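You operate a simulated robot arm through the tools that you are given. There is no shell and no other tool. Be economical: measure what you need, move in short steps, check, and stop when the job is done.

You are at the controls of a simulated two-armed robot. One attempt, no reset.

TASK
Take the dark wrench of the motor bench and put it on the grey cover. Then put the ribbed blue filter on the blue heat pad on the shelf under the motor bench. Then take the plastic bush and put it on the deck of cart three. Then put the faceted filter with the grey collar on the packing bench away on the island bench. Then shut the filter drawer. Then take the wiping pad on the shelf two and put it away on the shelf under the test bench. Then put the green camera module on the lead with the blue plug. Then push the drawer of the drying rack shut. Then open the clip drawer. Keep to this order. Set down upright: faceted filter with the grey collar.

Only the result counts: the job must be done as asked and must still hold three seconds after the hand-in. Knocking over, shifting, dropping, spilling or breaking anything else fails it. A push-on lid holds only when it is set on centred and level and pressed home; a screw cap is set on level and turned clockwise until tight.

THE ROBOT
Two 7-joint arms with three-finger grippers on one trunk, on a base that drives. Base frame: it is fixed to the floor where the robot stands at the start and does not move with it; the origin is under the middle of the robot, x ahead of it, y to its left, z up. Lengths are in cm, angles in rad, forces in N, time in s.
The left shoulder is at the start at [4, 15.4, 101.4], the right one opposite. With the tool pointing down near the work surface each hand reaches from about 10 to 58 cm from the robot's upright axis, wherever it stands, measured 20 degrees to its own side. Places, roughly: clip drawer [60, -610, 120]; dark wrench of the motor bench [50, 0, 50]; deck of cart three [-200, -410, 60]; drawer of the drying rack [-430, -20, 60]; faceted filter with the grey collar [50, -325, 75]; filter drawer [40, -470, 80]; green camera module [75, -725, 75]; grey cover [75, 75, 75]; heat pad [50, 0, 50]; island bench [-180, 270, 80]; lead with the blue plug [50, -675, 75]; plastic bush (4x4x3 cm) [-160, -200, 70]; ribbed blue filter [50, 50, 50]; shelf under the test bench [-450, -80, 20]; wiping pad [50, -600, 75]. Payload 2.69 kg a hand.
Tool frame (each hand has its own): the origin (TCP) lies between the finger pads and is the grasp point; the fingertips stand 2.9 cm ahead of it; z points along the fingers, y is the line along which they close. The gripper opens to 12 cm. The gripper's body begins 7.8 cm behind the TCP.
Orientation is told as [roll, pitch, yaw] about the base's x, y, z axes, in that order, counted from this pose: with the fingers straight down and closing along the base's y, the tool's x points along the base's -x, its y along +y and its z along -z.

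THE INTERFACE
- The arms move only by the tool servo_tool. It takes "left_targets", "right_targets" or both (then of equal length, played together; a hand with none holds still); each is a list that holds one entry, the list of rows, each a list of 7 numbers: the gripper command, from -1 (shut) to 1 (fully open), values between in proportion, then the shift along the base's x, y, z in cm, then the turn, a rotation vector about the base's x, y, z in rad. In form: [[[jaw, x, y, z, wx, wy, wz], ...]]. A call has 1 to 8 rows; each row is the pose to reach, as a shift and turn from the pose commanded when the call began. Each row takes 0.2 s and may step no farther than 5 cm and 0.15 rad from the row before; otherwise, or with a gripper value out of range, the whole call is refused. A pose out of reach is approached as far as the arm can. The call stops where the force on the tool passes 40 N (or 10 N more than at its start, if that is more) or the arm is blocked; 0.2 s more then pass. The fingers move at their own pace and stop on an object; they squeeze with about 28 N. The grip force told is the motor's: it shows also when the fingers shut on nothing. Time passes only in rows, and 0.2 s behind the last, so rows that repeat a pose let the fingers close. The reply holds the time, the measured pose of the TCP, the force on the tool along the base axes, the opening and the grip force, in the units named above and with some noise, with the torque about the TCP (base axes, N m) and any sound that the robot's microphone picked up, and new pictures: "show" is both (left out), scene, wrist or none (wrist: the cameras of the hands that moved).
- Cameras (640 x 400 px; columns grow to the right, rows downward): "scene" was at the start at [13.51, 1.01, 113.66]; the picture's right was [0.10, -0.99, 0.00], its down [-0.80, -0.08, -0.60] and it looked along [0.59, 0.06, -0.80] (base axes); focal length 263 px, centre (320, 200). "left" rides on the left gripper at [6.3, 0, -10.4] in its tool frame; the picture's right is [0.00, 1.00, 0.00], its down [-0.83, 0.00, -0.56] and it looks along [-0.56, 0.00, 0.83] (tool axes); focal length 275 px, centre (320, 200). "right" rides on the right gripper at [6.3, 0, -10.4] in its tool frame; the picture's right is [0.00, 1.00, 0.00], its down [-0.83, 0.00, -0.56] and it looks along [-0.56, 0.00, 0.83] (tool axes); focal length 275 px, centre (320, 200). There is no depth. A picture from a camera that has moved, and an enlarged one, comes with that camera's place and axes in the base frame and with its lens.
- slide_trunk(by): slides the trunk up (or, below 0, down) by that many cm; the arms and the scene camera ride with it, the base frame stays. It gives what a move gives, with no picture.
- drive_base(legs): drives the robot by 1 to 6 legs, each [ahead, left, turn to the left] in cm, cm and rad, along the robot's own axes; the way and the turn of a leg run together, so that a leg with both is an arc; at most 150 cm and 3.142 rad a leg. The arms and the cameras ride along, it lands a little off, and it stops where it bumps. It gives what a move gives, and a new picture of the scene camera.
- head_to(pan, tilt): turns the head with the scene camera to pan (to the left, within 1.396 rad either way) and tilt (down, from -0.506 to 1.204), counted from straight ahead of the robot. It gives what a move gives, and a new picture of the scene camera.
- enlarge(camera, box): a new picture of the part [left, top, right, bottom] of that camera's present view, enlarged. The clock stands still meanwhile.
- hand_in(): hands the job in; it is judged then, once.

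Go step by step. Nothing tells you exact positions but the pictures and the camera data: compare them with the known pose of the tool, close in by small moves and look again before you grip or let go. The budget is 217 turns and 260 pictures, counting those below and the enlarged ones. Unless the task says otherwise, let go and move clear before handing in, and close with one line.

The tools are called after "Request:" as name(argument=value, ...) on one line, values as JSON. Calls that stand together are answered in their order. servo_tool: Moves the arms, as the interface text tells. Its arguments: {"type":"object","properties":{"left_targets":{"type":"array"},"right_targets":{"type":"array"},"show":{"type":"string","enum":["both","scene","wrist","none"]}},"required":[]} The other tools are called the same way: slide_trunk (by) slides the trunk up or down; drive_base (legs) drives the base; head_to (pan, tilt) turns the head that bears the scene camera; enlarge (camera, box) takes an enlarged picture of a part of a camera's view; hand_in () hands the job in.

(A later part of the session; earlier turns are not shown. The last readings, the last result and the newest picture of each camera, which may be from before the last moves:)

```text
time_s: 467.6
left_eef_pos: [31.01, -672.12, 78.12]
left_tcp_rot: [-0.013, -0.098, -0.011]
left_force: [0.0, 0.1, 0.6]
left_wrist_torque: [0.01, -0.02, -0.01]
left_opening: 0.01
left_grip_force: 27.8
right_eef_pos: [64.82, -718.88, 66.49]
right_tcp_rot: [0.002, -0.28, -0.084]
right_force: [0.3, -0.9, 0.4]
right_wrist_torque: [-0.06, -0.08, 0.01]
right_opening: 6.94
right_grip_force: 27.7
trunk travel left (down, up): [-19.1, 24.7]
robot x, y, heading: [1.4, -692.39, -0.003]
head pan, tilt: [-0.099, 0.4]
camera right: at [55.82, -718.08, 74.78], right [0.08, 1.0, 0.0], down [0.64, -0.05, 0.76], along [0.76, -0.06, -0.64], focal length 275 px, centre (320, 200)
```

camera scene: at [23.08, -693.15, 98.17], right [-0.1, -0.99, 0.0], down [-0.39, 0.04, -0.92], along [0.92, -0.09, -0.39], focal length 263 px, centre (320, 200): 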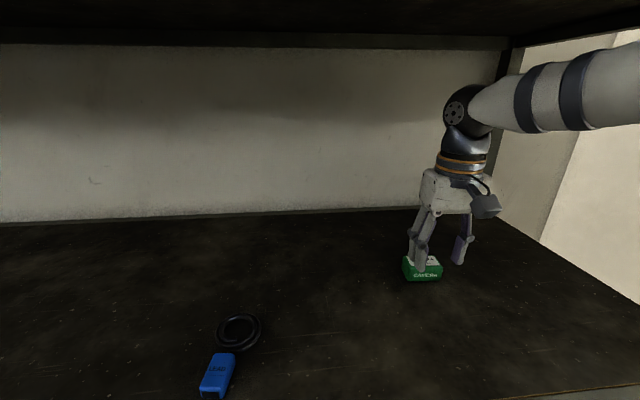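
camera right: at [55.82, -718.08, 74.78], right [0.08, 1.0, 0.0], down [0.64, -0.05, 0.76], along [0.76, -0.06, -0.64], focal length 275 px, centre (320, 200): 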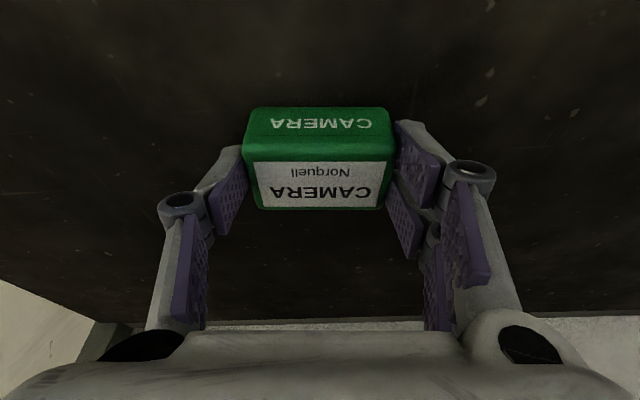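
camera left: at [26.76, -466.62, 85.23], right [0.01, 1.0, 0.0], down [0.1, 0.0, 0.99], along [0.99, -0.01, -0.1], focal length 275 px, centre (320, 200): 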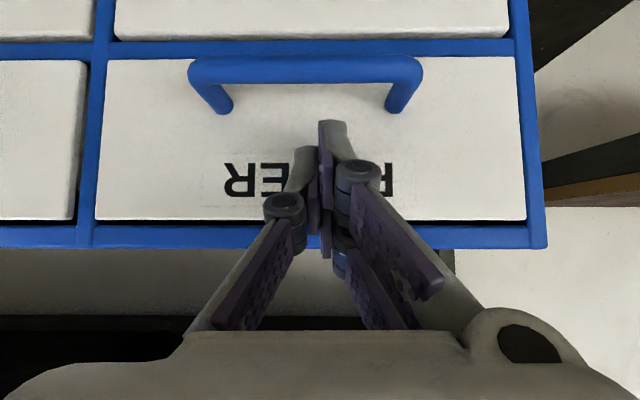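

Gripped (6.9 cm). Lift, back out, and go to the blue plug at ≈(46.4,−682).

Request:
servo_tool(right_targets=[[[-1, 0, 0, 3, 0, 0, 0], [-1, -1, 0.5, 6, 0, 0, -0.14], [-1, -3, 1, 8, 0, 0, -0.28]]], show="none")

Request:
drive_base(legs=[[-28, 0, 0], [0, 36, 0]])

Request:
drive_base(legs=[[8, 0, 0]])

Request:
enlarge(camera="right", box=[0, 0, 640, 400])

```text
time_s: 468.4
left_eef_pos: [30.9, -672.17, 78.11]
left_tcp_rot: [-0.012, -0.098, -0.011]
left_force: [0.2, 0.0, 0.0]
left_wrist_torque: [0.0, 0.01, 0.01]
left_opening: 0.0
left_grip_force: 27.9
right_eef_pos: [61.61, -717.88, 74.51]
right_tcp_rot: [0.003, -0.281, -0.367]
right_force: [-1.0, 0.4, -1.4]
right_wrist_torque: [-0.04, 0.03, 0.01]
right_opening: 6.94
right_grip_force: 28.4
trunk travel left (down, up): [-19.1, 24.7]
robot x, y, heading: [1.3, -692.29, 0.004]
head pan, tilt: [-0.099, 0.4]
```

```text
time_s: 473.3
left_eef_pos: [3.34, -636.12, 78.07]
left_tcp_rot: [-0.01, -0.097, -0.016]
left_force: [0.0, 0.5, 0.0]
left_wrist_torque: [-0.04, -0.01, 0.03]
left_opening: 0.0
left_grip_force: 28.3
right_eef_pos: [33.7, -681.91, 74.35]
right_tcp_rot: [0.003, -0.283, -0.372]
right_force: [0.6, 0.7, -0.7]
right_wrist_torque: [0.02, 0.03, 0.01]
right_opening: 6.97
right_grip_force: 27.8
trunk travel left (down, up): [-19.1, 24.7]
robot x, y, heading: [-26.23, -656.04, -0.002]
head pan, tilt: [-0.099, 0.4]
camera scene: at [-4.72, -657.01, 98.18], right [-0.11, -0.99, 0.0], down [-0.39, 0.04, -0.92], along [0.92, -0.1, -0.39], focal length 263 px, centre (320, 200)
```

scene: 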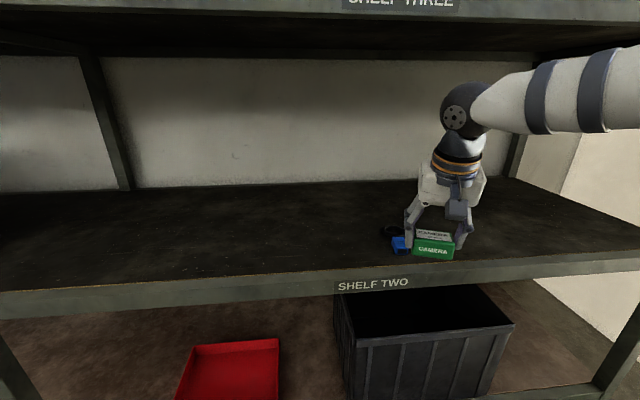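

```text
time_s: 474.4
left_eef_pos: [11.32, -636.15, 78.17]
left_tcp_rot: [-0.011, -0.095, -0.014]
left_force: [0.1, 0.0, 0.5]
left_wrist_torque: [0.03, 0.04, -0.01]
left_opening: 0.0
left_grip_force: 27.9
right_eef_pos: [41.73, -682.09, 74.36]
right_tcp_rot: [0.003, -0.278, -0.37]
right_force: [0.5, 0.7, -1.7]
right_wrist_torque: [-0.06, -0.04, 0.03]
right_opening: 6.97
right_grip_force: 28.5
trunk travel left (down, up): [-19.1, 24.7]
robot x, y, heading: [-18.35, -656.32, -0.006]
head pan, tilt: [-0.099, 0.4]
camera scene: at [3.35, -657.06, 98.17], right [-0.11, -0.99, 0.0], down [-0.39, 0.04, -0.92], along [0.92, -0.1, -0.39], focal length 263 px, centre (320, 200)
```

scene: 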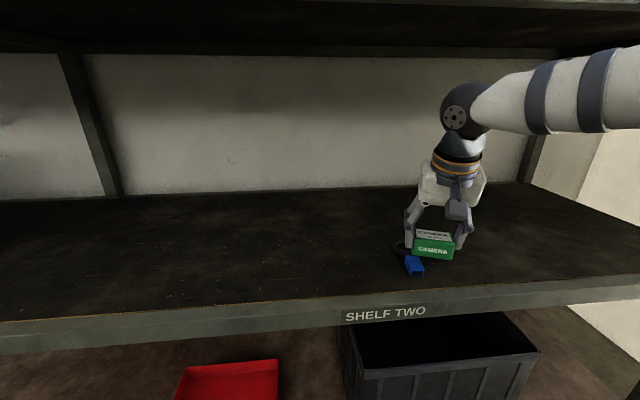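

```text
1.00 times, centred on (320, 200) of right (not enlarged: the box is as wide or as high as the picture)
camera zoom: at [33.45, -678.8, 82.77], right [0.36, 0.93, 0.0], down [0.6, -0.23, 0.76], along [0.71, -0.27, -0.65], focal length 275 px, centre (320, 200)
```

zoom: 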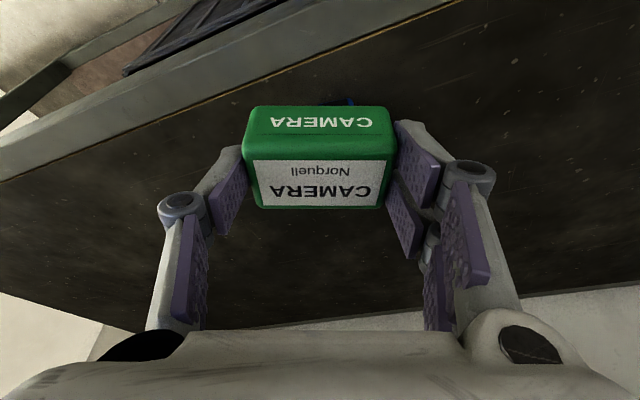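

Request:
enlarge(camera="scene", box=[370, 215, 490, 290])

```text
5.33 times, centred on (430, 252) of scene
camera zoom: at [3.35, -657.06, 98.17], right [-0.11, -0.99, 0.0], down [-0.39, 0.04, -0.92], along [0.92, -0.1, -0.39], focal length 1404 px, centre (-267, -80)
```

zoom: 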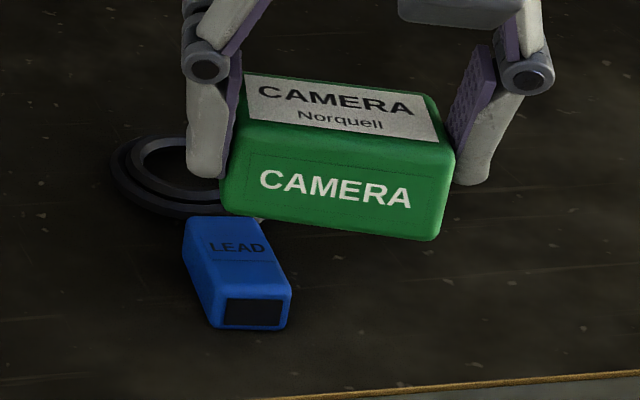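

Plug centre ≈(46.3,−681.3), yaw ≈−0.2, top z≈65. Move 4 cm in, then align above it.

Request:
drive_base(legs=[[4.5, 0, 0]])

Request:
servo_tool(right_targets=[[[-1, 0, 0.7, -2, 0, 0, 0.07], [-1, 0, 0.7, -4, 0, 0, 0.13]]], show="none")

Request:
enlarge(camera="scene", box=[370, 215, 490, 290])

```text
time_s: 475.3
left_eef_pos: [15.87, -636.14, 78.12]
left_tcp_rot: [-0.01, -0.096, -0.016]
left_force: [0.2, -0.1, -0.3]
left_wrist_torque: [0.0, 0.03, 0.01]
left_opening: 0.0
left_grip_force: 28.3
right_eef_pos: [46.41, -681.98, 74.42]
right_tcp_rot: [0.003, -0.28, -0.371]
right_force: [-0.4, 0.6, -1.2]
right_wrist_torque: [0.0, -0.01, 0.01]
right_opening: 6.96
right_grip_force: 28.1
trunk travel left (down, up): [-19.1, 24.7]
robot x, y, heading: [-13.7, -656.17, -0.006]
head pan, tilt: [-0.099, 0.4]
camera scene: at [7.87, -657.08, 98.17], right [-0.11, -0.99, 0.0], down [-0.39, 0.04, -0.92], along [0.92, -0.1, -0.39], focal length 263 px, centre (320, 200)
```

scene: 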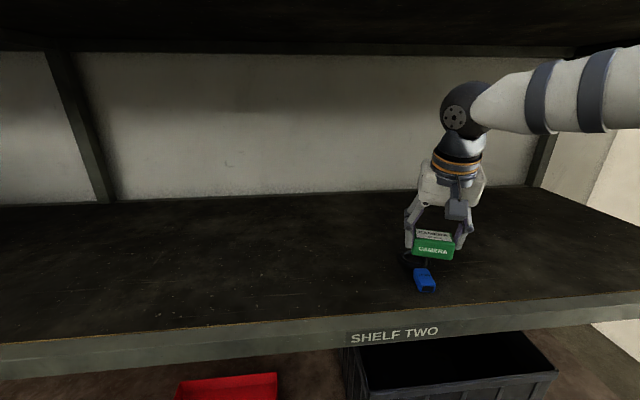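

```text
time_s: 475.9
left_eef_pos: [15.85, -636.11, 78.07]
left_tcp_rot: [-0.01, -0.098, -0.015]
left_force: [-0.5, 0.0, -1.0]
left_wrist_torque: [-0.02, 0.02, -0.04]
left_opening: 0.0
left_grip_force: 28.0
right_eef_pos: [46.29, -681.32, 70.44]
right_tcp_rot: [0.004, -0.279, -0.238]
right_force: [0.1, 0.9, -1.3]
right_wrist_torque: [-0.03, 0.02, -0.01]
right_opening: 6.95
right_grip_force: 28.8
trunk travel left (down, up): [-19.1, 24.7]
robot x, y, heading: [-13.81, -656.52, -0.007]
head pan, tilt: [-0.099, 0.4]
```

```text
5.33 times, centred on (430, 252) of scene
camera zoom: at [7.84, -657.08, 98.17], right [-0.11, -0.99, 0.0], down [-0.39, 0.04, -0.92], along [0.92, -0.1, -0.39], focal length 1404 px, centre (-267, -80)
```

zoom: 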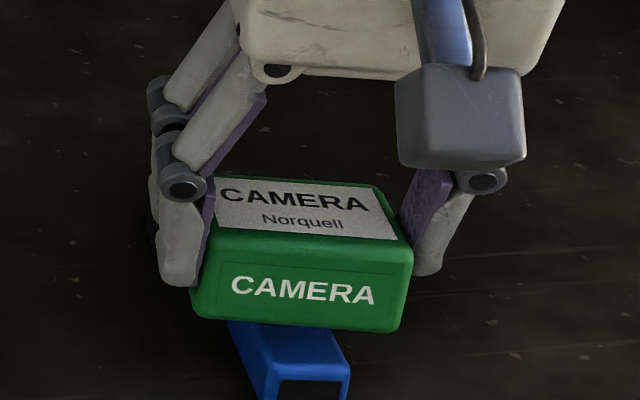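

Well aligned; small correction and lower gently until contact.

Request:
servo_tool(right_targets=[[[-1, 0.25, -0.35, -0.8, 0, 0, 0], [-1, 0.25, -0.35, -1.3, 0, 0, 0], [-1, 0.25, -0.35, -1.7, 0, 0, 0], [-1, 0.25, -0.35, -2.0, 0, 0, 0]]], show="none")

Request:
enlarge(camera="scene", box=[370, 225, 490, 300])

```text
time_s: 476.9
left_eef_pos: [15.85, -636.07, 78.19]
left_tcp_rot: [-0.01, -0.097, -0.016]
left_force: [-0.4, -0.3, -0.4]
left_wrist_torque: [0.0, 0.0, -0.02]
left_opening: 0.01
left_grip_force: 27.7
right_eef_pos: [46.46, -681.51, 68.68]
right_tcp_rot: [0.002, -0.283, -0.238]
right_force: [-1.0, -1.2, 12.2]
right_wrist_torque: [-0.16, 0.0, -0.03]
right_opening: 6.95
right_grip_force: 28.2
trunk travel left (down, up): [-19.1, 24.7]
robot x, y, heading: [-13.65, -656.16, -0.003]
head pan, tilt: [-0.099, 0.4]
```

```text
5.33 times, centred on (430, 262) of scene
camera zoom: at [7.75, -657.06, 98.21], right [-0.11, -0.99, 0.0], down [-0.39, 0.04, -0.92], along [0.92, -0.1, -0.39], focal length 1404 px, centre (-267, -133)
```

zoom: 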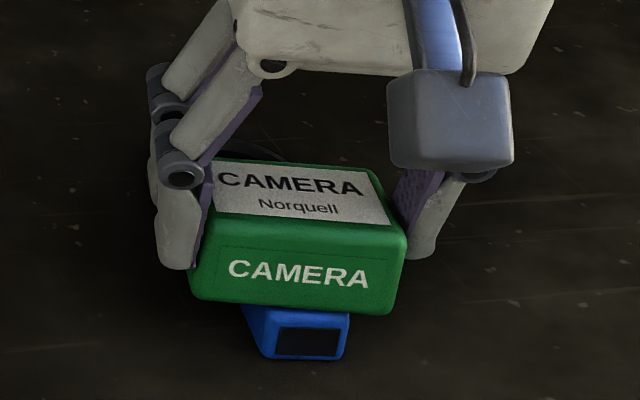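

Contact, nicely centred. Release and lift.

Request:
servo_tool(right_targets=[[[0.25, 0, 0, 0.15, 0, 0, 0], [0.5, 0, 0, 0.15, 0, 0, 0], [0.5, 0, 0, 0.15, 0, 0, 0], [0.5, 0, 0, 3, 0, 0, 0], [0.5, 0, 0, 7, 0, 0, 0]]], show="none")

Request:
drive_base(legs=[[-35, 0, 0]])

Request:
enlarge(camera="scene", box=[340, 160, 500, 260])

```text
time_s: 478.1
left_eef_pos: [15.82, -636.07, 78.19]
left_tcp_rot: [-0.01, -0.098, -0.016]
left_force: [0.5, 0.8, -0.9]
left_wrist_torque: [0.02, 0.04, -0.01]
left_opening: 0.0
left_grip_force: 28.6
right_eef_pos: [46.7, -681.65, 75.4]
right_tcp_rot: [0.002, -0.279, -0.241]
right_force: [0.0, -0.2, 0.1]
right_wrist_torque: [0.03, 0.0, 0.0]
right_opening: 9.01
right_grip_force: 0.0
trunk travel left (down, up): [-19.1, 24.7]
robot x, y, heading: [-13.61, -656.15, -0.005]
head pan, tilt: [-0.099, 0.4]
```

```text
time_s: 480.4
left_eef_pos: [-19.97, -635.82, 78.06]
left_tcp_rot: [-0.01, -0.099, -0.019]
left_force: [0.5, -0.1, 0.7]
left_wrist_torque: [0.0, -0.01, 0.0]
left_opening: 0.0
left_grip_force: 27.9
right_eef_pos: [10.59, -681.6, 75.3]
right_tcp_rot: [0.003, -0.281, -0.243]
right_force: [-0.6, 0.4, 0.0]
right_wrist_torque: [0.02, -0.02, 0.0]
right_opening: 8.98
right_grip_force: 0.1
trunk travel left (down, up): [-19.1, 24.7]
robot x, y, heading: [-49.58, -655.96, -0.009]
head pan, tilt: [-0.099, 0.4]
camera scene: at [-28.11, -656.87, 98.18], right [-0.11, -0.99, 0.0], down [-0.39, 0.04, -0.92], along [0.92, -0.1, -0.39], focal length 263 px, centre (320, 200)
```

scene: 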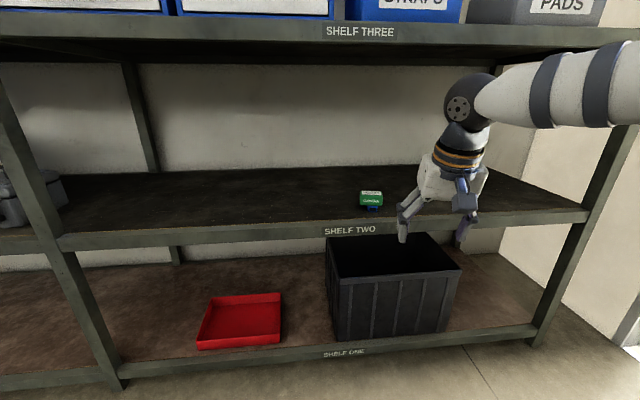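

```text
4.00 times, centred on (420, 210) of scene
camera zoom: at [-28.11, -656.87, 98.18], right [-0.11, -0.99, 0.0], down [-0.39, 0.04, -0.92], along [0.92, -0.1, -0.39], focal length 1053 px, centre (-80, 160)
```

zoom: 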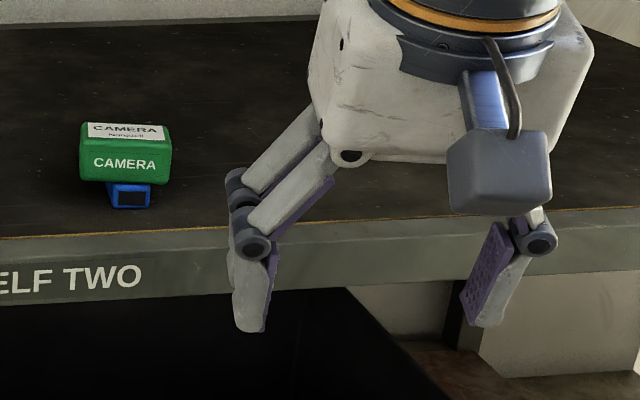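

The camera sits on the plug. Now the drying-rack drawer: return through the gap.

Request:
drive_base(legs=[[0, 108, 0], [0, 108, 0], [0, 108, 0], [0, 0, 3.141]])

```text
time_s: 512.8
left_eef_pos: [-74.44, -349.71, 78.25]
left_tcp_rot: [-0.011, -0.098, 3.105]
left_force: [-0.2, -1.2, -0.9]
left_wrist_torque: [0.0, 0.01, -0.01]
left_opening: 0.02
left_grip_force: 28.8
right_eef_pos: [-104.31, -303.46, 75.38]
right_tcp_rot: [0.003, -0.28, 2.883]
right_force: [-0.1, 1.0, 0.1]
right_wrist_torque: [0.01, 0.0, 0.02]
right_opening: 9.0
right_grip_force: 0.1
trunk travel left (down, up): [-19.1, 24.7]
robot x, y, heading: [-44.5, -330.0, 3.116]
head pan, tilt: [-0.099, 0.4]
camera scene: at [-65.66, -328.42, 98.18], right [0.13, 0.99, 0.0], down [0.39, -0.05, -0.92], along [-0.91, 0.12, -0.39], focal length 263 px, centre (320, 200)
```

scene: 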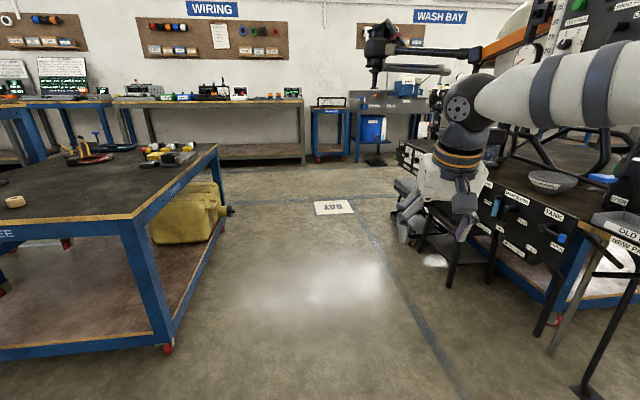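

Request:
drive_base(legs=[[0, 3, 0.025], [133, 0, 0], [130, 0, 0]])

Request:
drive_base(legs=[[0, -120, 0], [0, -120, 0], [0, -55, 0]])

```text
time_s: 526.1
left_eef_pos: [-336.47, -351.21, 78.18]
left_tcp_rot: [-0.009, -0.096, 3.106]
left_force: [-0.7, -0.2, 0.0]
left_wrist_torque: [-0.01, 0.03, 0.0]
left_opening: 0.0
left_grip_force: 27.8
right_eef_pos: [-366.45, -305.34, 75.33]
right_tcp_rot: [0.004, -0.281, 2.883]
right_force: [0.1, -0.3, 0.2]
right_wrist_torque: [0.0, -0.01, 0.05]
right_opening: 8.97
right_grip_force: 0.1
trunk travel left (down, up): [-19.1, 24.7]
robot x, y, heading: [-306.46, -331.2, 3.118]
head pan, tilt: [-0.099, 0.4]
camera scene: at [-327.78, -330.14, 98.18], right [0.12, 0.99, 0.0], down [0.39, -0.05, -0.92], along [-0.91, 0.11, -0.39], focal length 263 px, centre (320, 200)
```

scene: 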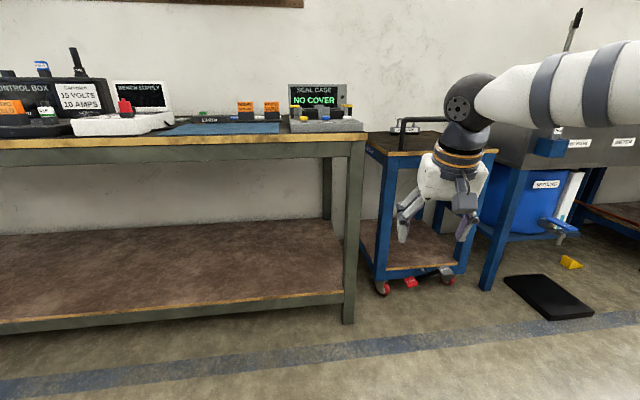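

```text
time_s: 548.9
left_eef_pos: [-324.36, -56.3, 78.1]
left_tcp_rot: [-0.008, -0.098, 3.094]
left_force: [0.4, -0.2, 0.4]
left_wrist_torque: [0.03, -0.01, 0.01]
left_opening: 0.0
left_grip_force: 28.2
right_eef_pos: [-353.78, -9.93, 75.31]
right_tcp_rot: [0.003, -0.282, 2.872]
right_force: [0.5, 0.8, -0.3]
right_wrist_torque: [0.0, 0.02, -0.01]
right_opening: 9.01
right_grip_force: 0.1
trunk travel left (down, up): [-19.1, 24.7]
robot x, y, heading: [-294.07, -37.07, 3.101]
head pan, tilt: [-0.099, 0.4]
camera scene: at [-315.33, -35.18, 98.18], right [0.14, 0.99, 0.0], down [0.39, -0.05, -0.92], along [-0.91, 0.12, -0.39], focal length 263 px, centre (320, 200)
```

scene: 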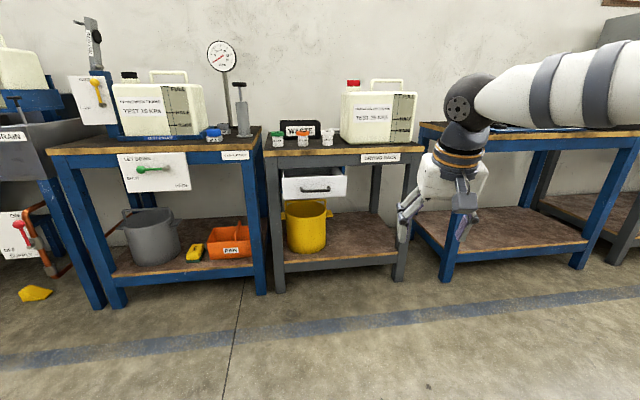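

The drying rack drawer is open at y≈−25, z≈64. I'll close the right fingers and tilt forward in front of it.

Request:
servo_tool(right_targets=[[[-1, -1, -3, -1.5, 0.018, 0.114, 0.048], [-1, -2, -6, -3, 0.036, 0.228, 0.096], [-1, -3, -9, -5, 0.054, 0.342, 0.144], [-1, -4, -12, -7, 0.072, 0.456, 0.192], [-1, -4, -14.5, -9, 0.09, 0.57, 0.24]]], show="none")

Request:
drive_base(legs=[[26, 0, 0.035]])

Request:
enlarge(camera="right", box=[0, 0, 640, 400])

```text
time_s: 550.1
left_eef_pos: [-324.41, -56.28, 78.18]
left_tcp_rot: [-0.011, -0.099, 3.094]
left_force: [0.5, 0.5, -0.7]
left_wrist_torque: [0.04, -0.02, 0.01]
left_opening: 0.0
left_grip_force: 27.8
right_eef_pos: [-357.73, -24.73, 66.34]
right_tcp_rot: [-0.004, -0.854, 3.125]
right_force: [0.0, 0.7, -0.4]
right_wrist_torque: [-0.02, 0.01, 0.01]
right_opening: 0.0
right_grip_force: 28.4
trunk travel left (down, up): [-19.1, 24.7]
robot x, y, heading: [-294.27, -36.96, 3.105]
head pan, tilt: [-0.099, 0.4]
```

```text
time_s: 552.0
left_eef_pos: [-349.68, -56.91, 78.02]
left_tcp_rot: [-0.009, -0.1, 3.128]
left_force: [-0.5, 0.3, -0.6]
left_wrist_torque: [-0.03, 0.03, -0.02]
left_opening: 0.0
left_grip_force: 28.3
right_eef_pos: [-384.08, -26.2, 66.43]
right_tcp_rot: [-0.005, -0.856, -3.124]
right_force: [-0.1, 0.3, -0.8]
right_wrist_torque: [-0.04, 0.01, 0.01]
right_opening: 0.01
right_grip_force: 28.1
trunk travel left (down, up): [-19.1, 24.7]
robot x, y, heading: [-320.3, -36.3, 3.143]
head pan, tilt: [-0.099, 0.4]
camera scene: at [-341.37, -35.44, 98.17], right [0.1, 0.99, 0.0], down [0.39, -0.04, -0.92], along [-0.92, 0.09, -0.39], focal length 263 px, centre (320, 200)
```

scene: 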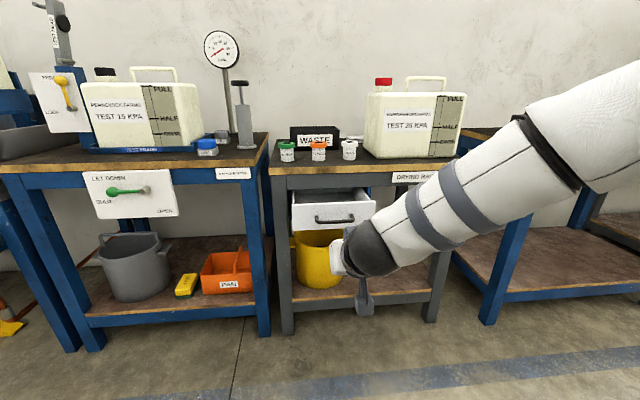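

```text
1.00 times, centred on (320, 200) of right (not enlarged: the box is as wide or as high as the picture)
camera zoom: at [-372.13, -26.14, 68.57], right [0.02, -1.0, -0.01], down [-0.13, -0.01, 0.99], along [-0.99, -0.01, -0.13], focal length 275 px, centre (320, 200)
```

zoom: 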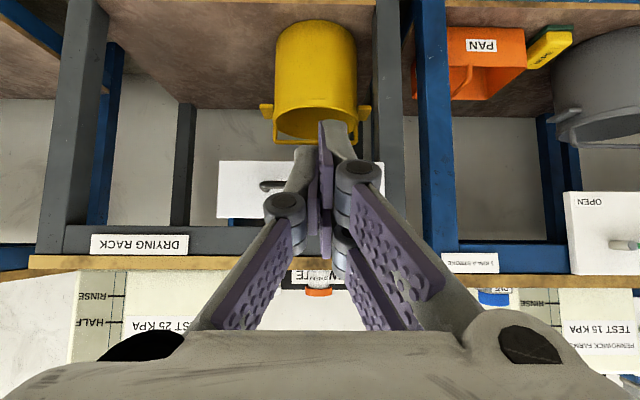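

Drawer front ≈x −413, y −23.7, z 58–66. Drive closer, then push with the arm.

Request:
drive_base(legs=[[20, -2, 0]])

Request:
servo_tool(right_targets=[[[-1, -2, 0, -0.6, 0, 0, 0], [-1, -4, 0, -0.6, 0, 0, 0], [-1, -6, 0, -0.6, 0, 0, 0]]], show="both")

```text
time_s: 553.6
left_eef_pos: [-369.68, -55.02, 78.08]
left_tcp_rot: [-0.011, -0.098, 3.134]
left_force: [-0.2, 0.1, 0.0]
left_wrist_torque: [-0.01, 0.01, 0.01]
left_opening: 0.01
left_grip_force: 28.3
right_eef_pos: [-404.32, -24.65, 66.44]
right_tcp_rot: [-0.005, -0.855, -3.119]
right_force: [0.6, -0.4, 0.1]
right_wrist_torque: [-0.04, -0.02, -0.01]
right_opening: 0.0
right_grip_force: 27.9
trunk travel left (down, up): [-19.1, 24.7]
robot x, y, heading: [-340.08, -34.62, -3.141]
head pan, tilt: [-0.099, 0.4]
camera scene: at [-361.42, -33.51, 98.17], right [0.1, 1.0, 0.0], down [0.39, -0.04, -0.92], along [-0.92, 0.09, -0.39], focal length 263 px, centre (320, 200)
```

scene: 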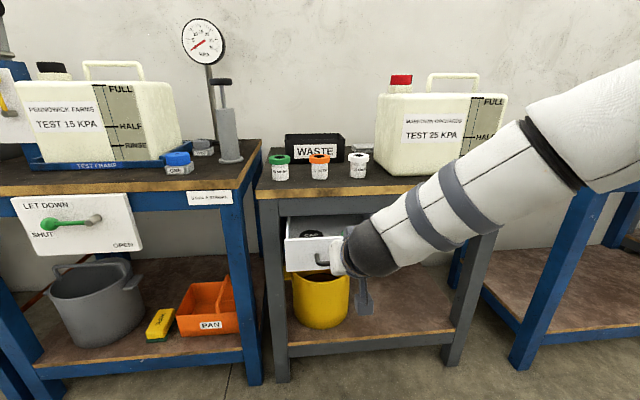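

```text
time_s: 554.4
left_eef_pos: [-369.57, -55.05, 78.15]
left_tcp_rot: [-0.01, -0.098, 3.134]
left_force: [-0.3, 0.3, 0.0]
left_wrist_torque: [-0.02, 0.01, 0.0]
left_opening: 0.0
left_grip_force: 28.6
right_eef_pos: [-410.2, -24.66, 65.88]
right_tcp_rot: [-0.005, -0.854, -3.118]
right_force: [0.2, 0.4, 0.4]
right_wrist_torque: [-0.05, 0.0, 0.04]
right_opening: 0.0
right_grip_force: 28.3
trunk travel left (down, up): [-19.1, 24.7]
robot x, y, heading: [-340.18, -34.92, -3.139]
head pan, tilt: [-0.099, 0.4]
camera scene: at [-361.41, -33.52, 98.18], right [0.1, 1.0, 0.0], down [0.39, -0.04, -0.92], along [-0.92, 0.09, -0.39], focal length 263 px, centre (320, 200)
camera right: at [-398.27, -24.34, 67.98], right [0.02, -1.0, -0.01], down [-0.13, -0.01, 0.99], along [-0.99, -0.02, -0.13], focal length 275 px, centre (320, 200)
```

scene: 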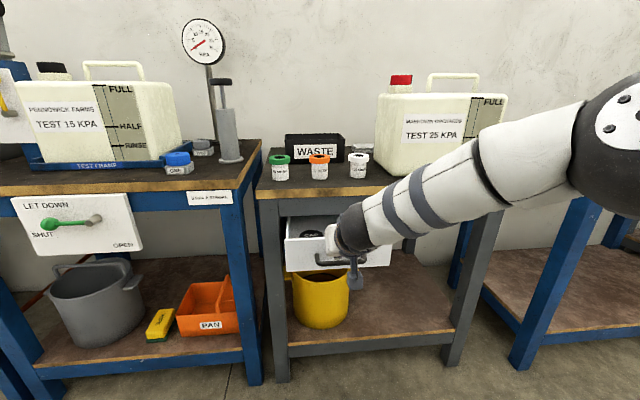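
right: 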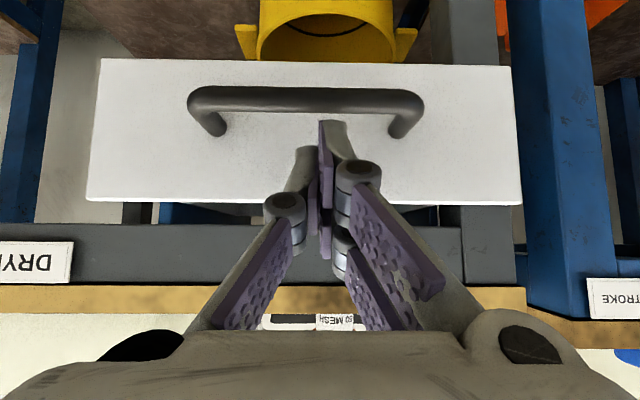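

At the drawer face; push in.

Request:
servo_tool(right_targets=[[[-1, -2, 0, 0, 0, 0, 0], [-1, -4, 0, 0, 0, 0, 0], [-1, -6, 0, 0, 0, 0, 0], [-1, -8, 0, 0, 0, 0, 0], [-1, -10, 0, 0, 0, 0, 0], [-1, -12, 0, 0, 0, 0, 0]]], show="both")

```text
time_s: 555.8
left_eef_pos: [-369.58, -55.09, 78.1]
left_tcp_rot: [-0.011, -0.097, 3.135]
left_force: [0.3, -0.3, 0.0]
left_wrist_torque: [-0.01, 0.0, -0.01]
left_opening: 0.0
left_grip_force: 28.1
right_eef_pos: [-419.57, -24.16, 65.34]
right_tcp_rot: [-0.007, -0.855, -3.12]
right_force: [1.4, -0.3, -0.4]
right_wrist_torque: [0.0, -0.01, 0.0]
right_opening: 0.0
right_grip_force: 28.1
right hand out of reach, approached as far as the arm can: row 5, 6
trunk travel left (down, up): [-19.1, 24.7]
robot x, y, heading: [-339.84, -34.82, -3.147]
head pan, tilt: [-0.099, 0.4]
camera scene: at [-361.4, -33.51, 98.18], right [0.1, 1.0, 0.0], down [0.39, -0.04, -0.92], along [-0.92, 0.09, -0.39], focal length 263 px, centre (320, 200)
camera right: at [-407.66, -23.94, 67.51], right [0.02, -1.0, -0.01], down [-0.13, -0.01, 0.99], along [-0.99, -0.02, -0.13], focal length 275 px, centre (320, 200)
```

scene: 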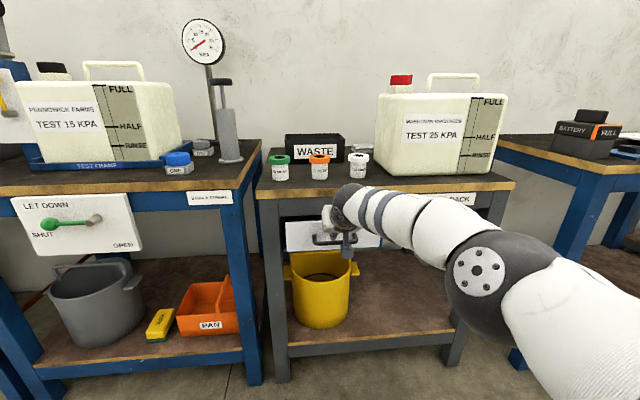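
right: 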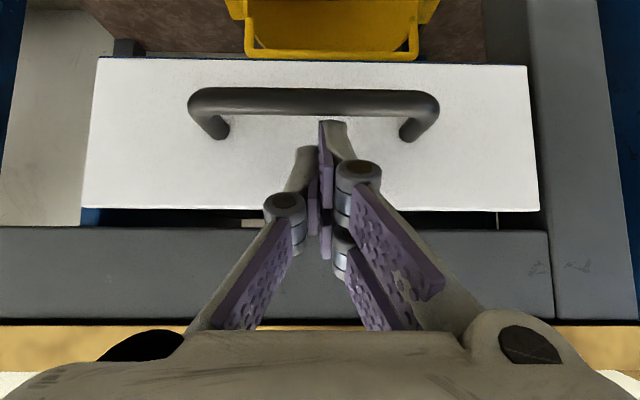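

The arm is at full reach. Retract it a little, drive in 10 cm, then continue pushing.

Request:
servo_tool(right_targets=[[[-1, 4, 0, 0.3, 0, 0, 0], [-1, 8, 0, 0.5, 0, 0, 0], [-1, 12, 0, 0.5, 0, 0, 0]]], show="none")

Request:
drive_base(legs=[[10, 0, 0]])

Request:
servo_tool(right_targets=[[[-1, -2, 0, 0, 0, 0, 0], [-1, -4, 0, 0, 0, 0, 0], [-1, -6, 0, 0, 0, 0, 0], [-1, -8, 0, 0, 0, 0, 0]]], show="both")

```text
time_s: 556.6
left_eef_pos: [-369.68, -55.0, 78.24]
left_tcp_rot: [-0.01, -0.095, 3.132]
left_force: [0.3, 0.1, 0.7]
left_wrist_torque: [0.0, 0.02, 0.0]
left_opening: 0.0
left_grip_force: 27.9
right_eef_pos: [-407.7, -24.09, 65.8]
right_tcp_rot: [-0.008, -0.858, -3.117]
right_force: [-0.1, -0.1, -0.7]
right_wrist_torque: [0.01, 0.04, 0.04]
right_opening: 0.0
right_grip_force: 27.9
trunk travel left (down, up): [-19.1, 24.7]
robot x, y, heading: [-340.17, -34.73, -3.14]
head pan, tilt: [-0.099, 0.4]
```

```text
time_s: 557.7
left_eef_pos: [-379.47, -55.15, 77.98]
left_tcp_rot: [-0.01, -0.099, 3.136]
left_force: [0.3, 0.4, 0.3]
left_wrist_torque: [0.02, -0.01, -0.02]
left_opening: 0.03
left_grip_force: 27.8
right_eef_pos: [-417.61, -24.18, 65.85]
right_tcp_rot: [-0.005, -0.856, -3.121]
right_force: [0.0, -0.7, -0.2]
right_wrist_torque: [-0.02, 0.03, -0.01]
right_opening: 0.02
right_grip_force: 28.2
trunk travel left (down, up): [-19.1, 24.7]
robot x, y, heading: [-350.16, -34.73, -3.137]
head pan, tilt: [-0.099, 0.4]
camera scene: at [-371.36, -33.56, 98.17], right [0.1, 1.0, 0.0], down [0.39, -0.04, -0.92], along [-0.92, 0.09, -0.39], focal length 263 px, centre (320, 200)
```

scene: 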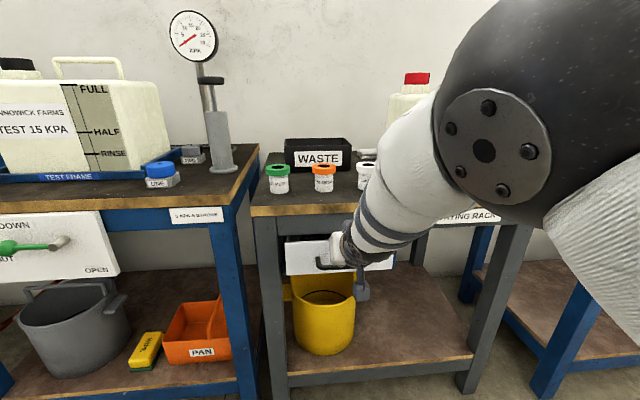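

```text
time_s: 558.4
left_eef_pos: [-379.44, -55.14, 78.18]
left_tcp_rot: [-0.011, -0.096, 3.132]
left_force: [0.3, 0.0, 0.7]
left_wrist_torque: [-0.01, 0.01, -0.05]
left_opening: 0.0
left_grip_force: 28.3
right_eef_pos: [-420.79, -24.18, 65.51]
right_tcp_rot: [-0.009, -0.845, -3.121]
right_force: [17.4, -0.1, 5.9]
right_wrist_torque: [-0.02, 0.18, -0.02]
right_opening: 0.02
right_grip_force: 28.1
trunk travel left (down, up): [-19.1, 24.7]
robot x, y, heading: [-350.1, -34.69, -3.143]
head pan, tilt: [-0.099, 0.4]
stopped in row 3 (right hand): the force on the tool passed its limit at 59 N (the readings are from after the stop); the commanded pose is now the measured one
camera scene: at [-371.13, -33.55, 98.22], right [0.1, 1.0, 0.0], down [0.39, -0.04, -0.92], along [-0.92, 0.09, -0.39], focal length 263 px, centre (320, 200)
camera right: at [-408.88, -23.99, 67.84], right [0.02, -1.0, -0.01], down [-0.14, -0.01, 0.99], along [-0.99, -0.02, -0.14], focal length 275 px, centre (320, 200)
```

scene: 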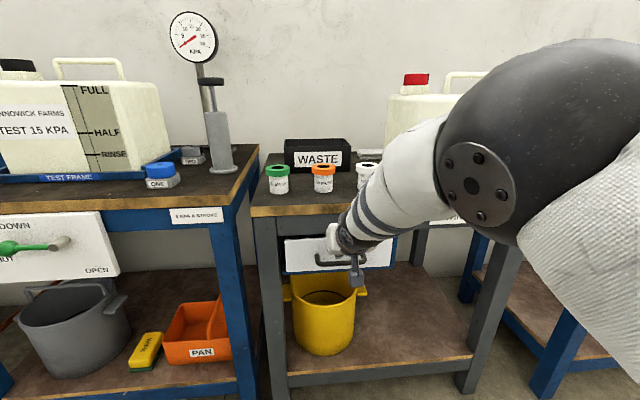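
right: 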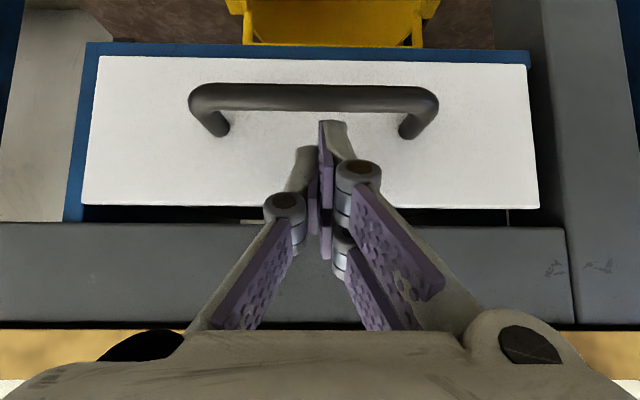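

The drawer is firmly shut. Retract and check it from a distance.

Request:
servo_tool(right_targets=[[[-1, 4, 0, 0.3, 0, 0, 0], [-1, 8.5, 0, 0.5, 0, 0, 0], [-1, 13, 0, 0.5, 0, 0, 0]]], show="none")

Request:
drive_base(legs=[[-45, 0, 0]])

Request:
enlarge(camera="scene", box=[220, 120, 420, 260])

```text
time_s: 559.2
left_eef_pos: [-379.49, -54.83, 78.22]
left_tcp_rot: [-0.009, -0.098, 3.133]
left_force: [1.4, 0.7, 0.7]
left_wrist_torque: [-0.05, 0.01, 0.0]
left_opening: 0.0
left_grip_force: 28.3
right_eef_pos: [-407.64, -24.36, 65.85]
right_tcp_rot: [0.04, -0.847, 3.101]
right_force: [1.5, -0.3, 0.3]
right_wrist_torque: [0.1, 0.12, 0.02]
right_opening: 0.0
right_grip_force: 27.5
right hand out of reach, approached as far as the arm can: row 2
trunk travel left (down, up): [-19.1, 24.7]
robot x, y, heading: [-350.23, -34.58, -3.137]
head pan, tilt: [-0.099, 0.4]
```

```text
time_s: 561.9
left_eef_pos: [-333.48, -54.89, 78.23]
left_tcp_rot: [-0.01, -0.099, 3.14]
left_force: [0.0, -0.2, -0.6]
left_wrist_torque: [-0.01, 0.02, -0.01]
left_opening: 0.01
left_grip_force: 27.9
right_eef_pos: [-361.85, -24.5, 65.67]
right_tcp_rot: [-0.005, -0.844, -3.117]
right_force: [0.0, 0.0, -0.5]
right_wrist_torque: [-0.02, 0.02, 0.01]
right_opening: 0.0
right_grip_force: 27.8
trunk travel left (down, up): [-19.1, 24.7]
robot x, y, heading: [-304.32, -34.57, -3.138]
head pan, tilt: [-0.099, 0.4]
camera scene: at [-325.31, -33.41, 98.18], right [0.09, 1.0, 0.0], down [0.39, -0.04, -0.92], along [-0.92, 0.09, -0.39], focal length 263 px, centre (320, 200)
```

scene: 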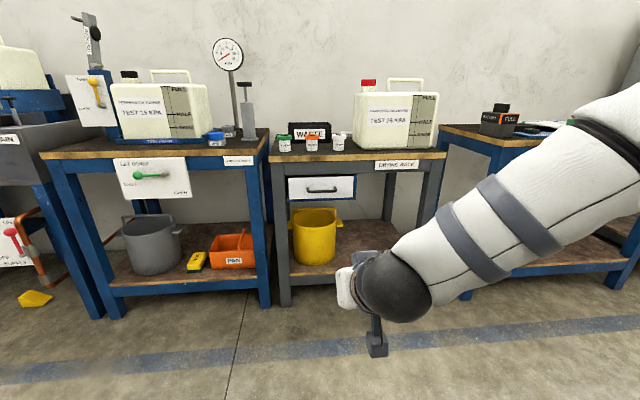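

```text
2.86 times, centred on (320, 190) of scene
camera zoom: at [-325.31, -33.41, 98.18], right [0.09, 1.0, 0.0], down [0.39, -0.04, -0.92], along [-0.92, 0.09, -0.39], focal length 752 px, centre (320, 229)
```

zoom: 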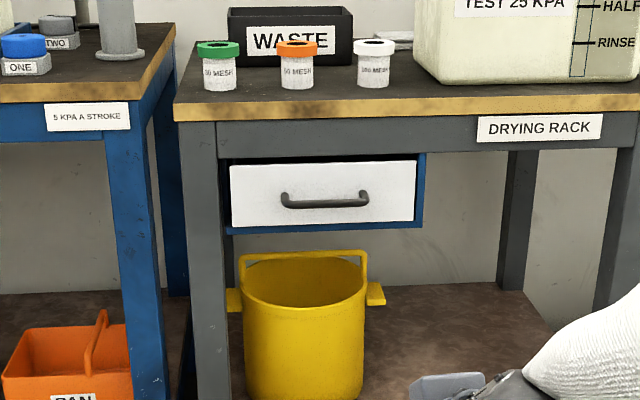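

The drying-rack drawer is shut. Last job: the clip drawer. Travel back.

Request:
drive_base(legs=[[-3, 0, 0], [0, 100, 0], [0, 100, 0], [0, 98, 0]])

```text
time_s: 585.5
left_eef_pos: [-335.04, -353.29, 78.09]
left_tcp_rot: [-0.011, -0.097, 3.104]
left_force: [0.0, 0.6, -0.9]
left_wrist_torque: [-0.01, 0.01, 0.02]
left_opening: 0.02
left_grip_force: 28.1
right_eef_pos: [-362.45, -321.81, 65.75]
right_tcp_rot: [-0.007, -0.846, 3.136]
right_force: [-0.5, -0.6, 0.7]
right_wrist_torque: [0.01, 0.01, 0.01]
right_opening: 0.0
right_grip_force: 28.1
trunk travel left (down, up): [-19.1, 24.7]
robot x, y, heading: [-304.99, -333.76, 3.115]
head pan, tilt: [-0.099, 0.4]
camera scene: at [-326.26, -332.03, 98.18], right [0.13, 0.99, 0.0], down [0.39, -0.05, -0.92], along [-0.91, 0.12, -0.39], focal length 263 px, centre (320, 200)
```

scene: 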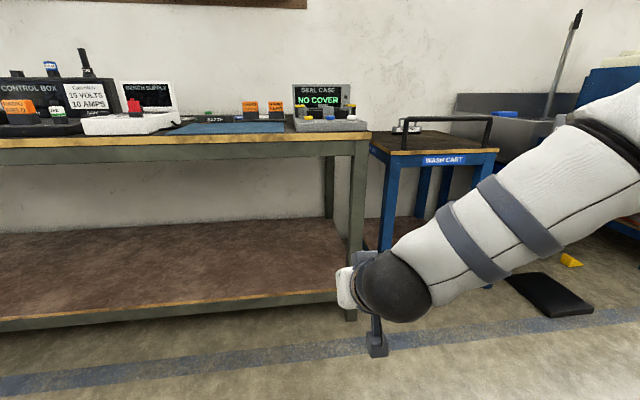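

Request:
drive_base(legs=[[0, 0, 0.026], [-130, 0, 0], [-128, 0, 0], [0, 100, 0], [0, 100, 0], [0, 70, 0]])

Request:
drive_base(legs=[[0, 0, 3.14]])

```text
time_s: 619.1
left_eef_pos: [-74.19, -621.99, 78.15]
left_tcp_rot: [-0.01, -0.094, 3.13]
left_force: [-0.1, 0.4, -1.1]
left_wrist_torque: [-0.04, 0.02, -0.01]
left_opening: 0.0
left_grip_force: 27.7
right_eef_pos: [-102.44, -591.36, 65.78]
right_tcp_rot: [-0.008, -0.843, -3.124]
right_force: [-0.2, -0.5, -0.5]
right_wrist_torque: [-0.02, 0.01, 0.04]
right_opening: 0.0
right_grip_force: 28.1
trunk travel left (down, up): [-19.1, 24.7]
robot x, y, heading: [-44.89, -601.57, 3.139]
head pan, tilt: [-0.099, 0.4]
camera scene: at [-65.91, -600.55, 98.18], right [0.1, 0.99, 0.0], down [0.39, -0.04, -0.92], along [-0.92, 0.09, -0.39], focal length 263 px, centre (320, 200)
```

scene: 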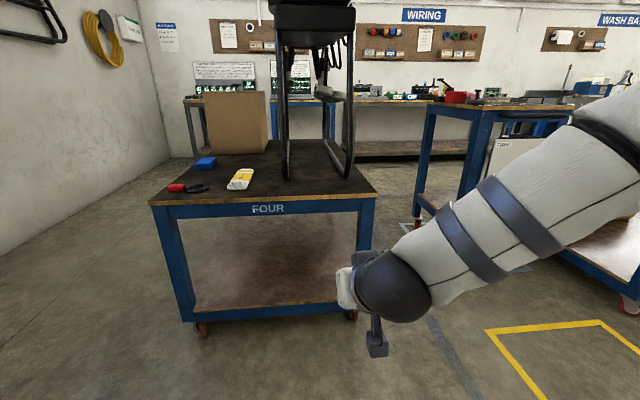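

```text
time_s: 626.8
left_eef_pos: [-14.72, -582.29, 78.15]
left_tcp_rot: [-0.01, -0.098, -0.037]
left_force: [-0.5, -0.4, 0.2]
left_wrist_torque: [0.0, -0.01, 0.03]
left_opening: 0.0
left_grip_force: 28.4
right_eef_pos: [12.69, -613.64, 65.87]
right_tcp_rot: [-0.006, -0.845, -0.006]
right_force: [0.1, 0.1, 0.7]
right_wrist_torque: [0.03, 0.02, -0.01]
right_opening: 0.01
right_grip_force: 28.1
trunk travel left (down, up): [-19.1, 24.7]
robot x, y, heading: [-44.06, -601.8, -0.028]
head pan, tilt: [-0.099, 0.4]
camera scene: at [-23.26, -602.96, 98.18], right [-0.13, -0.99, 0.0], down [-0.39, 0.05, -0.92], along [0.91, -0.12, -0.39], focal length 263 px, centre (320, 200)
```

scene: 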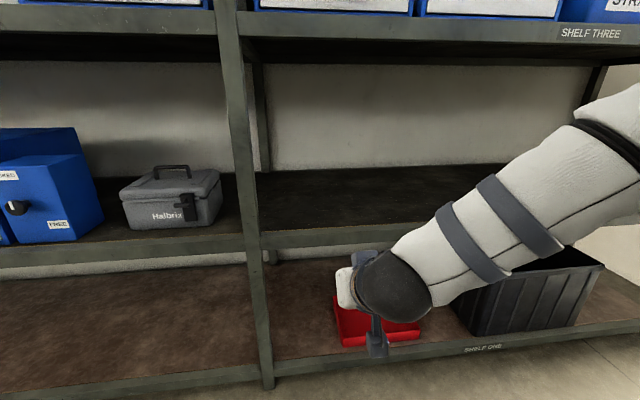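

Raise the trunk to the top and look at the clip drawer on shelf three.

Request:
slide_trunk(by=24)

Request:
drive_base(legs=[[-25, 0, 0.028]])

Request:
head_to(pan=0, tilt=0.1)

```text
time_s: 629.3
left_eef_pos: [-14.74, -582.15, 102.05]
left_tcp_rot: [-0.012, -0.096, -0.037]
left_force: [0.2, 0.3, -1.2]
left_wrist_torque: [0.0, 0.02, 0.02]
left_opening: 0.0
left_grip_force: 27.8
right_eef_pos: [12.58, -613.63, 89.64]
right_tcp_rot: [-0.006, -0.842, -0.006]
right_force: [0.3, -0.1, 0.5]
right_wrist_torque: [0.0, -0.03, -0.02]
right_opening: 0.0
right_grip_force: 28.3
trunk travel left (down, up): [-43.1, 0.7]
robot x, y, heading: [-44.5, -601.56, -0.026]
head pan, tilt: [-0.099, 0.4]
```

```text
time_s: 631.1
left_eef_pos: [-40.1, -581.14, 102.14]
left_tcp_rot: [-0.01, -0.099, -0.007]
left_force: [-0.3, 0.6, 0.2]
left_wrist_torque: [-0.03, 0.0, 0.01]
left_opening: 0.0
left_grip_force: 27.8
right_eef_pos: [-11.86, -611.64, 89.74]
right_tcp_rot: [-0.006, -0.845, 0.021]
right_force: [-1.2, -1.0, -0.1]
right_wrist_torque: [0.0, -0.02, 0.0]
right_opening: 0.0
right_grip_force: 27.7
trunk travel left (down, up): [-43.1, 0.7]
robot x, y, heading: [-69.78, -601.48, -0.002]
head pan, tilt: [-0.099, 0.4]
camera scene: at [-59.02, -602.08, 123.95], right [-0.1, -1.0, 0.0], down [-0.39, 0.04, -0.92], along [0.92, -0.09, -0.39], focal length 263 px, centre (320, 200)
```

scene: 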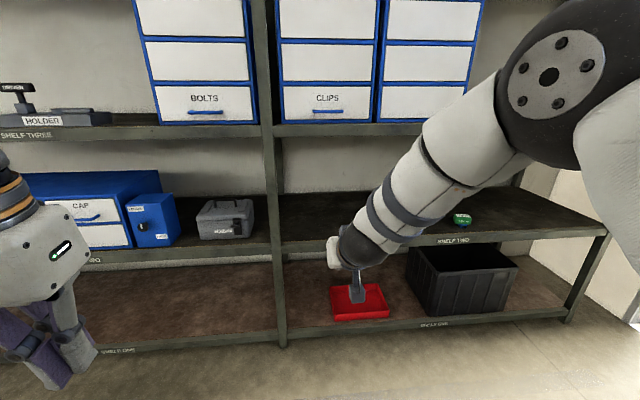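

```text
time_s: 631.9
left_eef_pos: [-40.06, -581.04, 102.23]
left_tcp_rot: [-0.011, -0.097, -0.008]
left_force: [-0.6, 0.7, 0.6]
left_wrist_torque: [0.01, 0.0, -0.01]
left_opening: 0.0
left_grip_force: 27.9
right_eef_pos: [-11.85, -611.64, 89.68]
right_tcp_rot: [-0.007, -0.845, 0.021]
right_force: [0.5, 0.1, -0.6]
right_wrist_torque: [-0.02, 0.02, -0.02]
right_opening: 0.01
right_grip_force: 28.3
trunk travel left (down, up): [-43.1, 0.7]
robot x, y, heading: [-69.54, -601.61, 0.002]
head pan, tilt: [0.0, 0.099]
camera scene: at [-58.96, -601.16, 126.73], right [0.0, -1.0, 0.0], down [-0.1, 0.0, -0.99], along [0.99, 0.0, -0.1], focal length 263 px, centre (320, 200)
```

scene: 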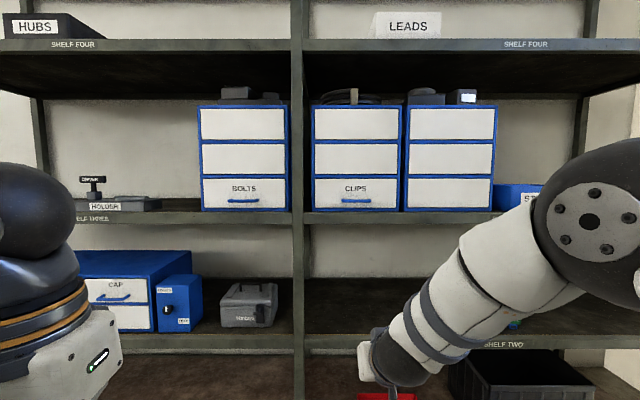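

The CLIPS drawer handle is at ≈(41,−615,116). I'll bring the right hand horizontal (pointing forward) and rolled so the fingers close vertically on the handle bar.

Request:
servo_tool(right_targets=[[[-1, 0, 0, 3.5, 0, -0.12, 0], [-1, 0, 0, 7, 0, -0.24, 0], [-1, 0, 0, 10.5, 0, -0.36, 0], [-1, 0, 0, 14, 0, -0.48, 0], [-1, 0, 0, 17.5, 0, -0.6, 0], [-1, 0, 0, 21, 0, -0.72, 0]]], show="none")

Request:
servo_tool(right_targets=[[[-1, 0, 0, 0.5, -0.14, 0, 0], [-1, 0, 0, 1, -0.28, 0, 0], [-1, 0, 0, 2, -0.42, 0, 0], [-1, 0, 0, 3, -0.56, 0, 0], [-1, 0, 0, 4, -0.7, 0, 0], [-1, 0, 0, 5, -0.84, 0, 0], [-1, 0, 0, 5, -0.98, 0, 0], [-1, 0, 0, 5, -1.12, 0, 0]]], show="none")

Request:
servo_tool(right_targets=[[[-0.4, 0, 0, 0, -0.14, 0, 0], [-0.4, 0, 0, 0, -0.28, 0, 0], [-0.4, 0, 0, 0, -0.42, 0, 0], [-0.4, 0, 0, 0, -0.45, 0, 0]]], show="both")

```text
time_s: 633.3
left_eef_pos: [-40.13, -581.14, 102.2]
left_tcp_rot: [-0.011, -0.098, -0.01]
left_force: [0.4, -0.8, 0.2]
left_wrist_torque: [0.01, 0.01, 0.0]
left_opening: 0.0
left_grip_force: 28.3
right_eef_pos: [-11.72, -611.63, 110.71]
right_tcp_rot: [-1.267, -1.558, 1.275]
right_force: [0.0, -0.2, -0.6]
right_wrist_torque: [0.0, 0.02, 0.03]
right_opening: 0.02
right_grip_force: 27.9
trunk travel left (down, up): [-43.1, 0.7]
robot x, y, heading: [-69.56, -601.59, 0.004]
head pan, tilt: [0.0, 0.099]
```

```text
time_s: 635.1
left_eef_pos: [-40.04, -580.94, 102.07]
left_tcp_rot: [-0.009, -0.096, -0.008]
left_force: [0.3, 1.1, 0.5]
left_wrist_torque: [-0.04, 0.0, -0.03]
left_opening: 0.01
left_grip_force: 28.0
right_eef_pos: [-11.48, -612.8, 115.42]
right_tcp_rot: [-1.543, -0.47, 1.543]
right_force: [-0.5, 0.4, 0.8]
right_wrist_torque: [-0.01, 0.05, -0.01]
right_opening: 0.01
right_grip_force: 28.6
trunk travel left (down, up): [-43.1, 0.7]
robot x, y, heading: [-69.31, -601.75, -0.002]
head pan, tilt: [0.0, 0.099]
```

```text
time_s: 636.1
left_eef_pos: [-40.09, -580.99, 102.1]
left_tcp_rot: [-0.012, -0.097, -0.009]
left_force: [-0.3, -0.4, 0.8]
left_wrist_torque: [0.03, -0.01, -0.01]
left_opening: 0.0
left_grip_force: 27.1
right_eef_pos: [-11.53, -612.68, 115.32]
right_tcp_rot: [-1.549, -0.016, 1.55]
right_force: [-0.1, -0.7, 0.9]
right_wrist_torque: [0.02, -0.02, 0.02]
right_opening: 3.6
right_grip_force: 0.1
trunk travel left (down, up): [-43.1, 0.7]
robot x, y, heading: [-69.71, -601.29, -0.001]
head pan, tilt: [0.0, 0.099]
camera scene: at [-59.24, -600.31, 127.77], right [0.1, -1.0, 0.0], down [0.02, 0.0, -1.0], along [1.0, 0.1, 0.02], focal length 263 px, centre (320, 200)
camera right: at [-22.13, -618.79, 115.59], right [-0.02, 0.01, -1.0], down [-0.54, 0.84, 0.02], along [0.84, 0.54, -0.01], focal length 275 px, centre (320, 200)
```

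scene: 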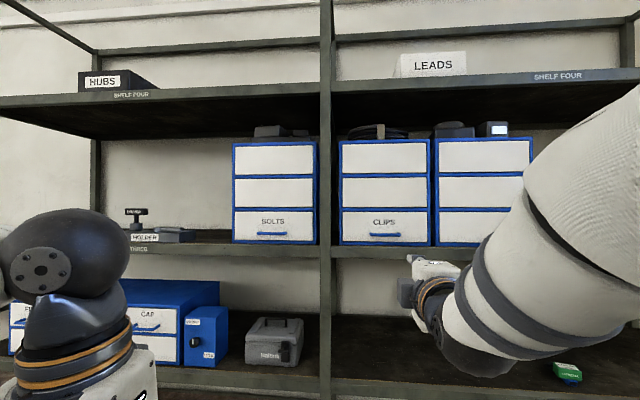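
right: 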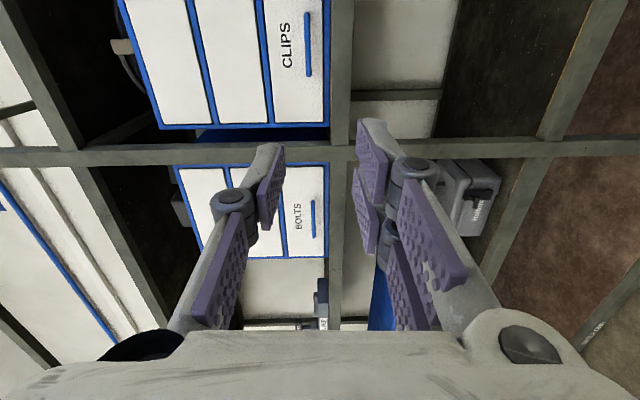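

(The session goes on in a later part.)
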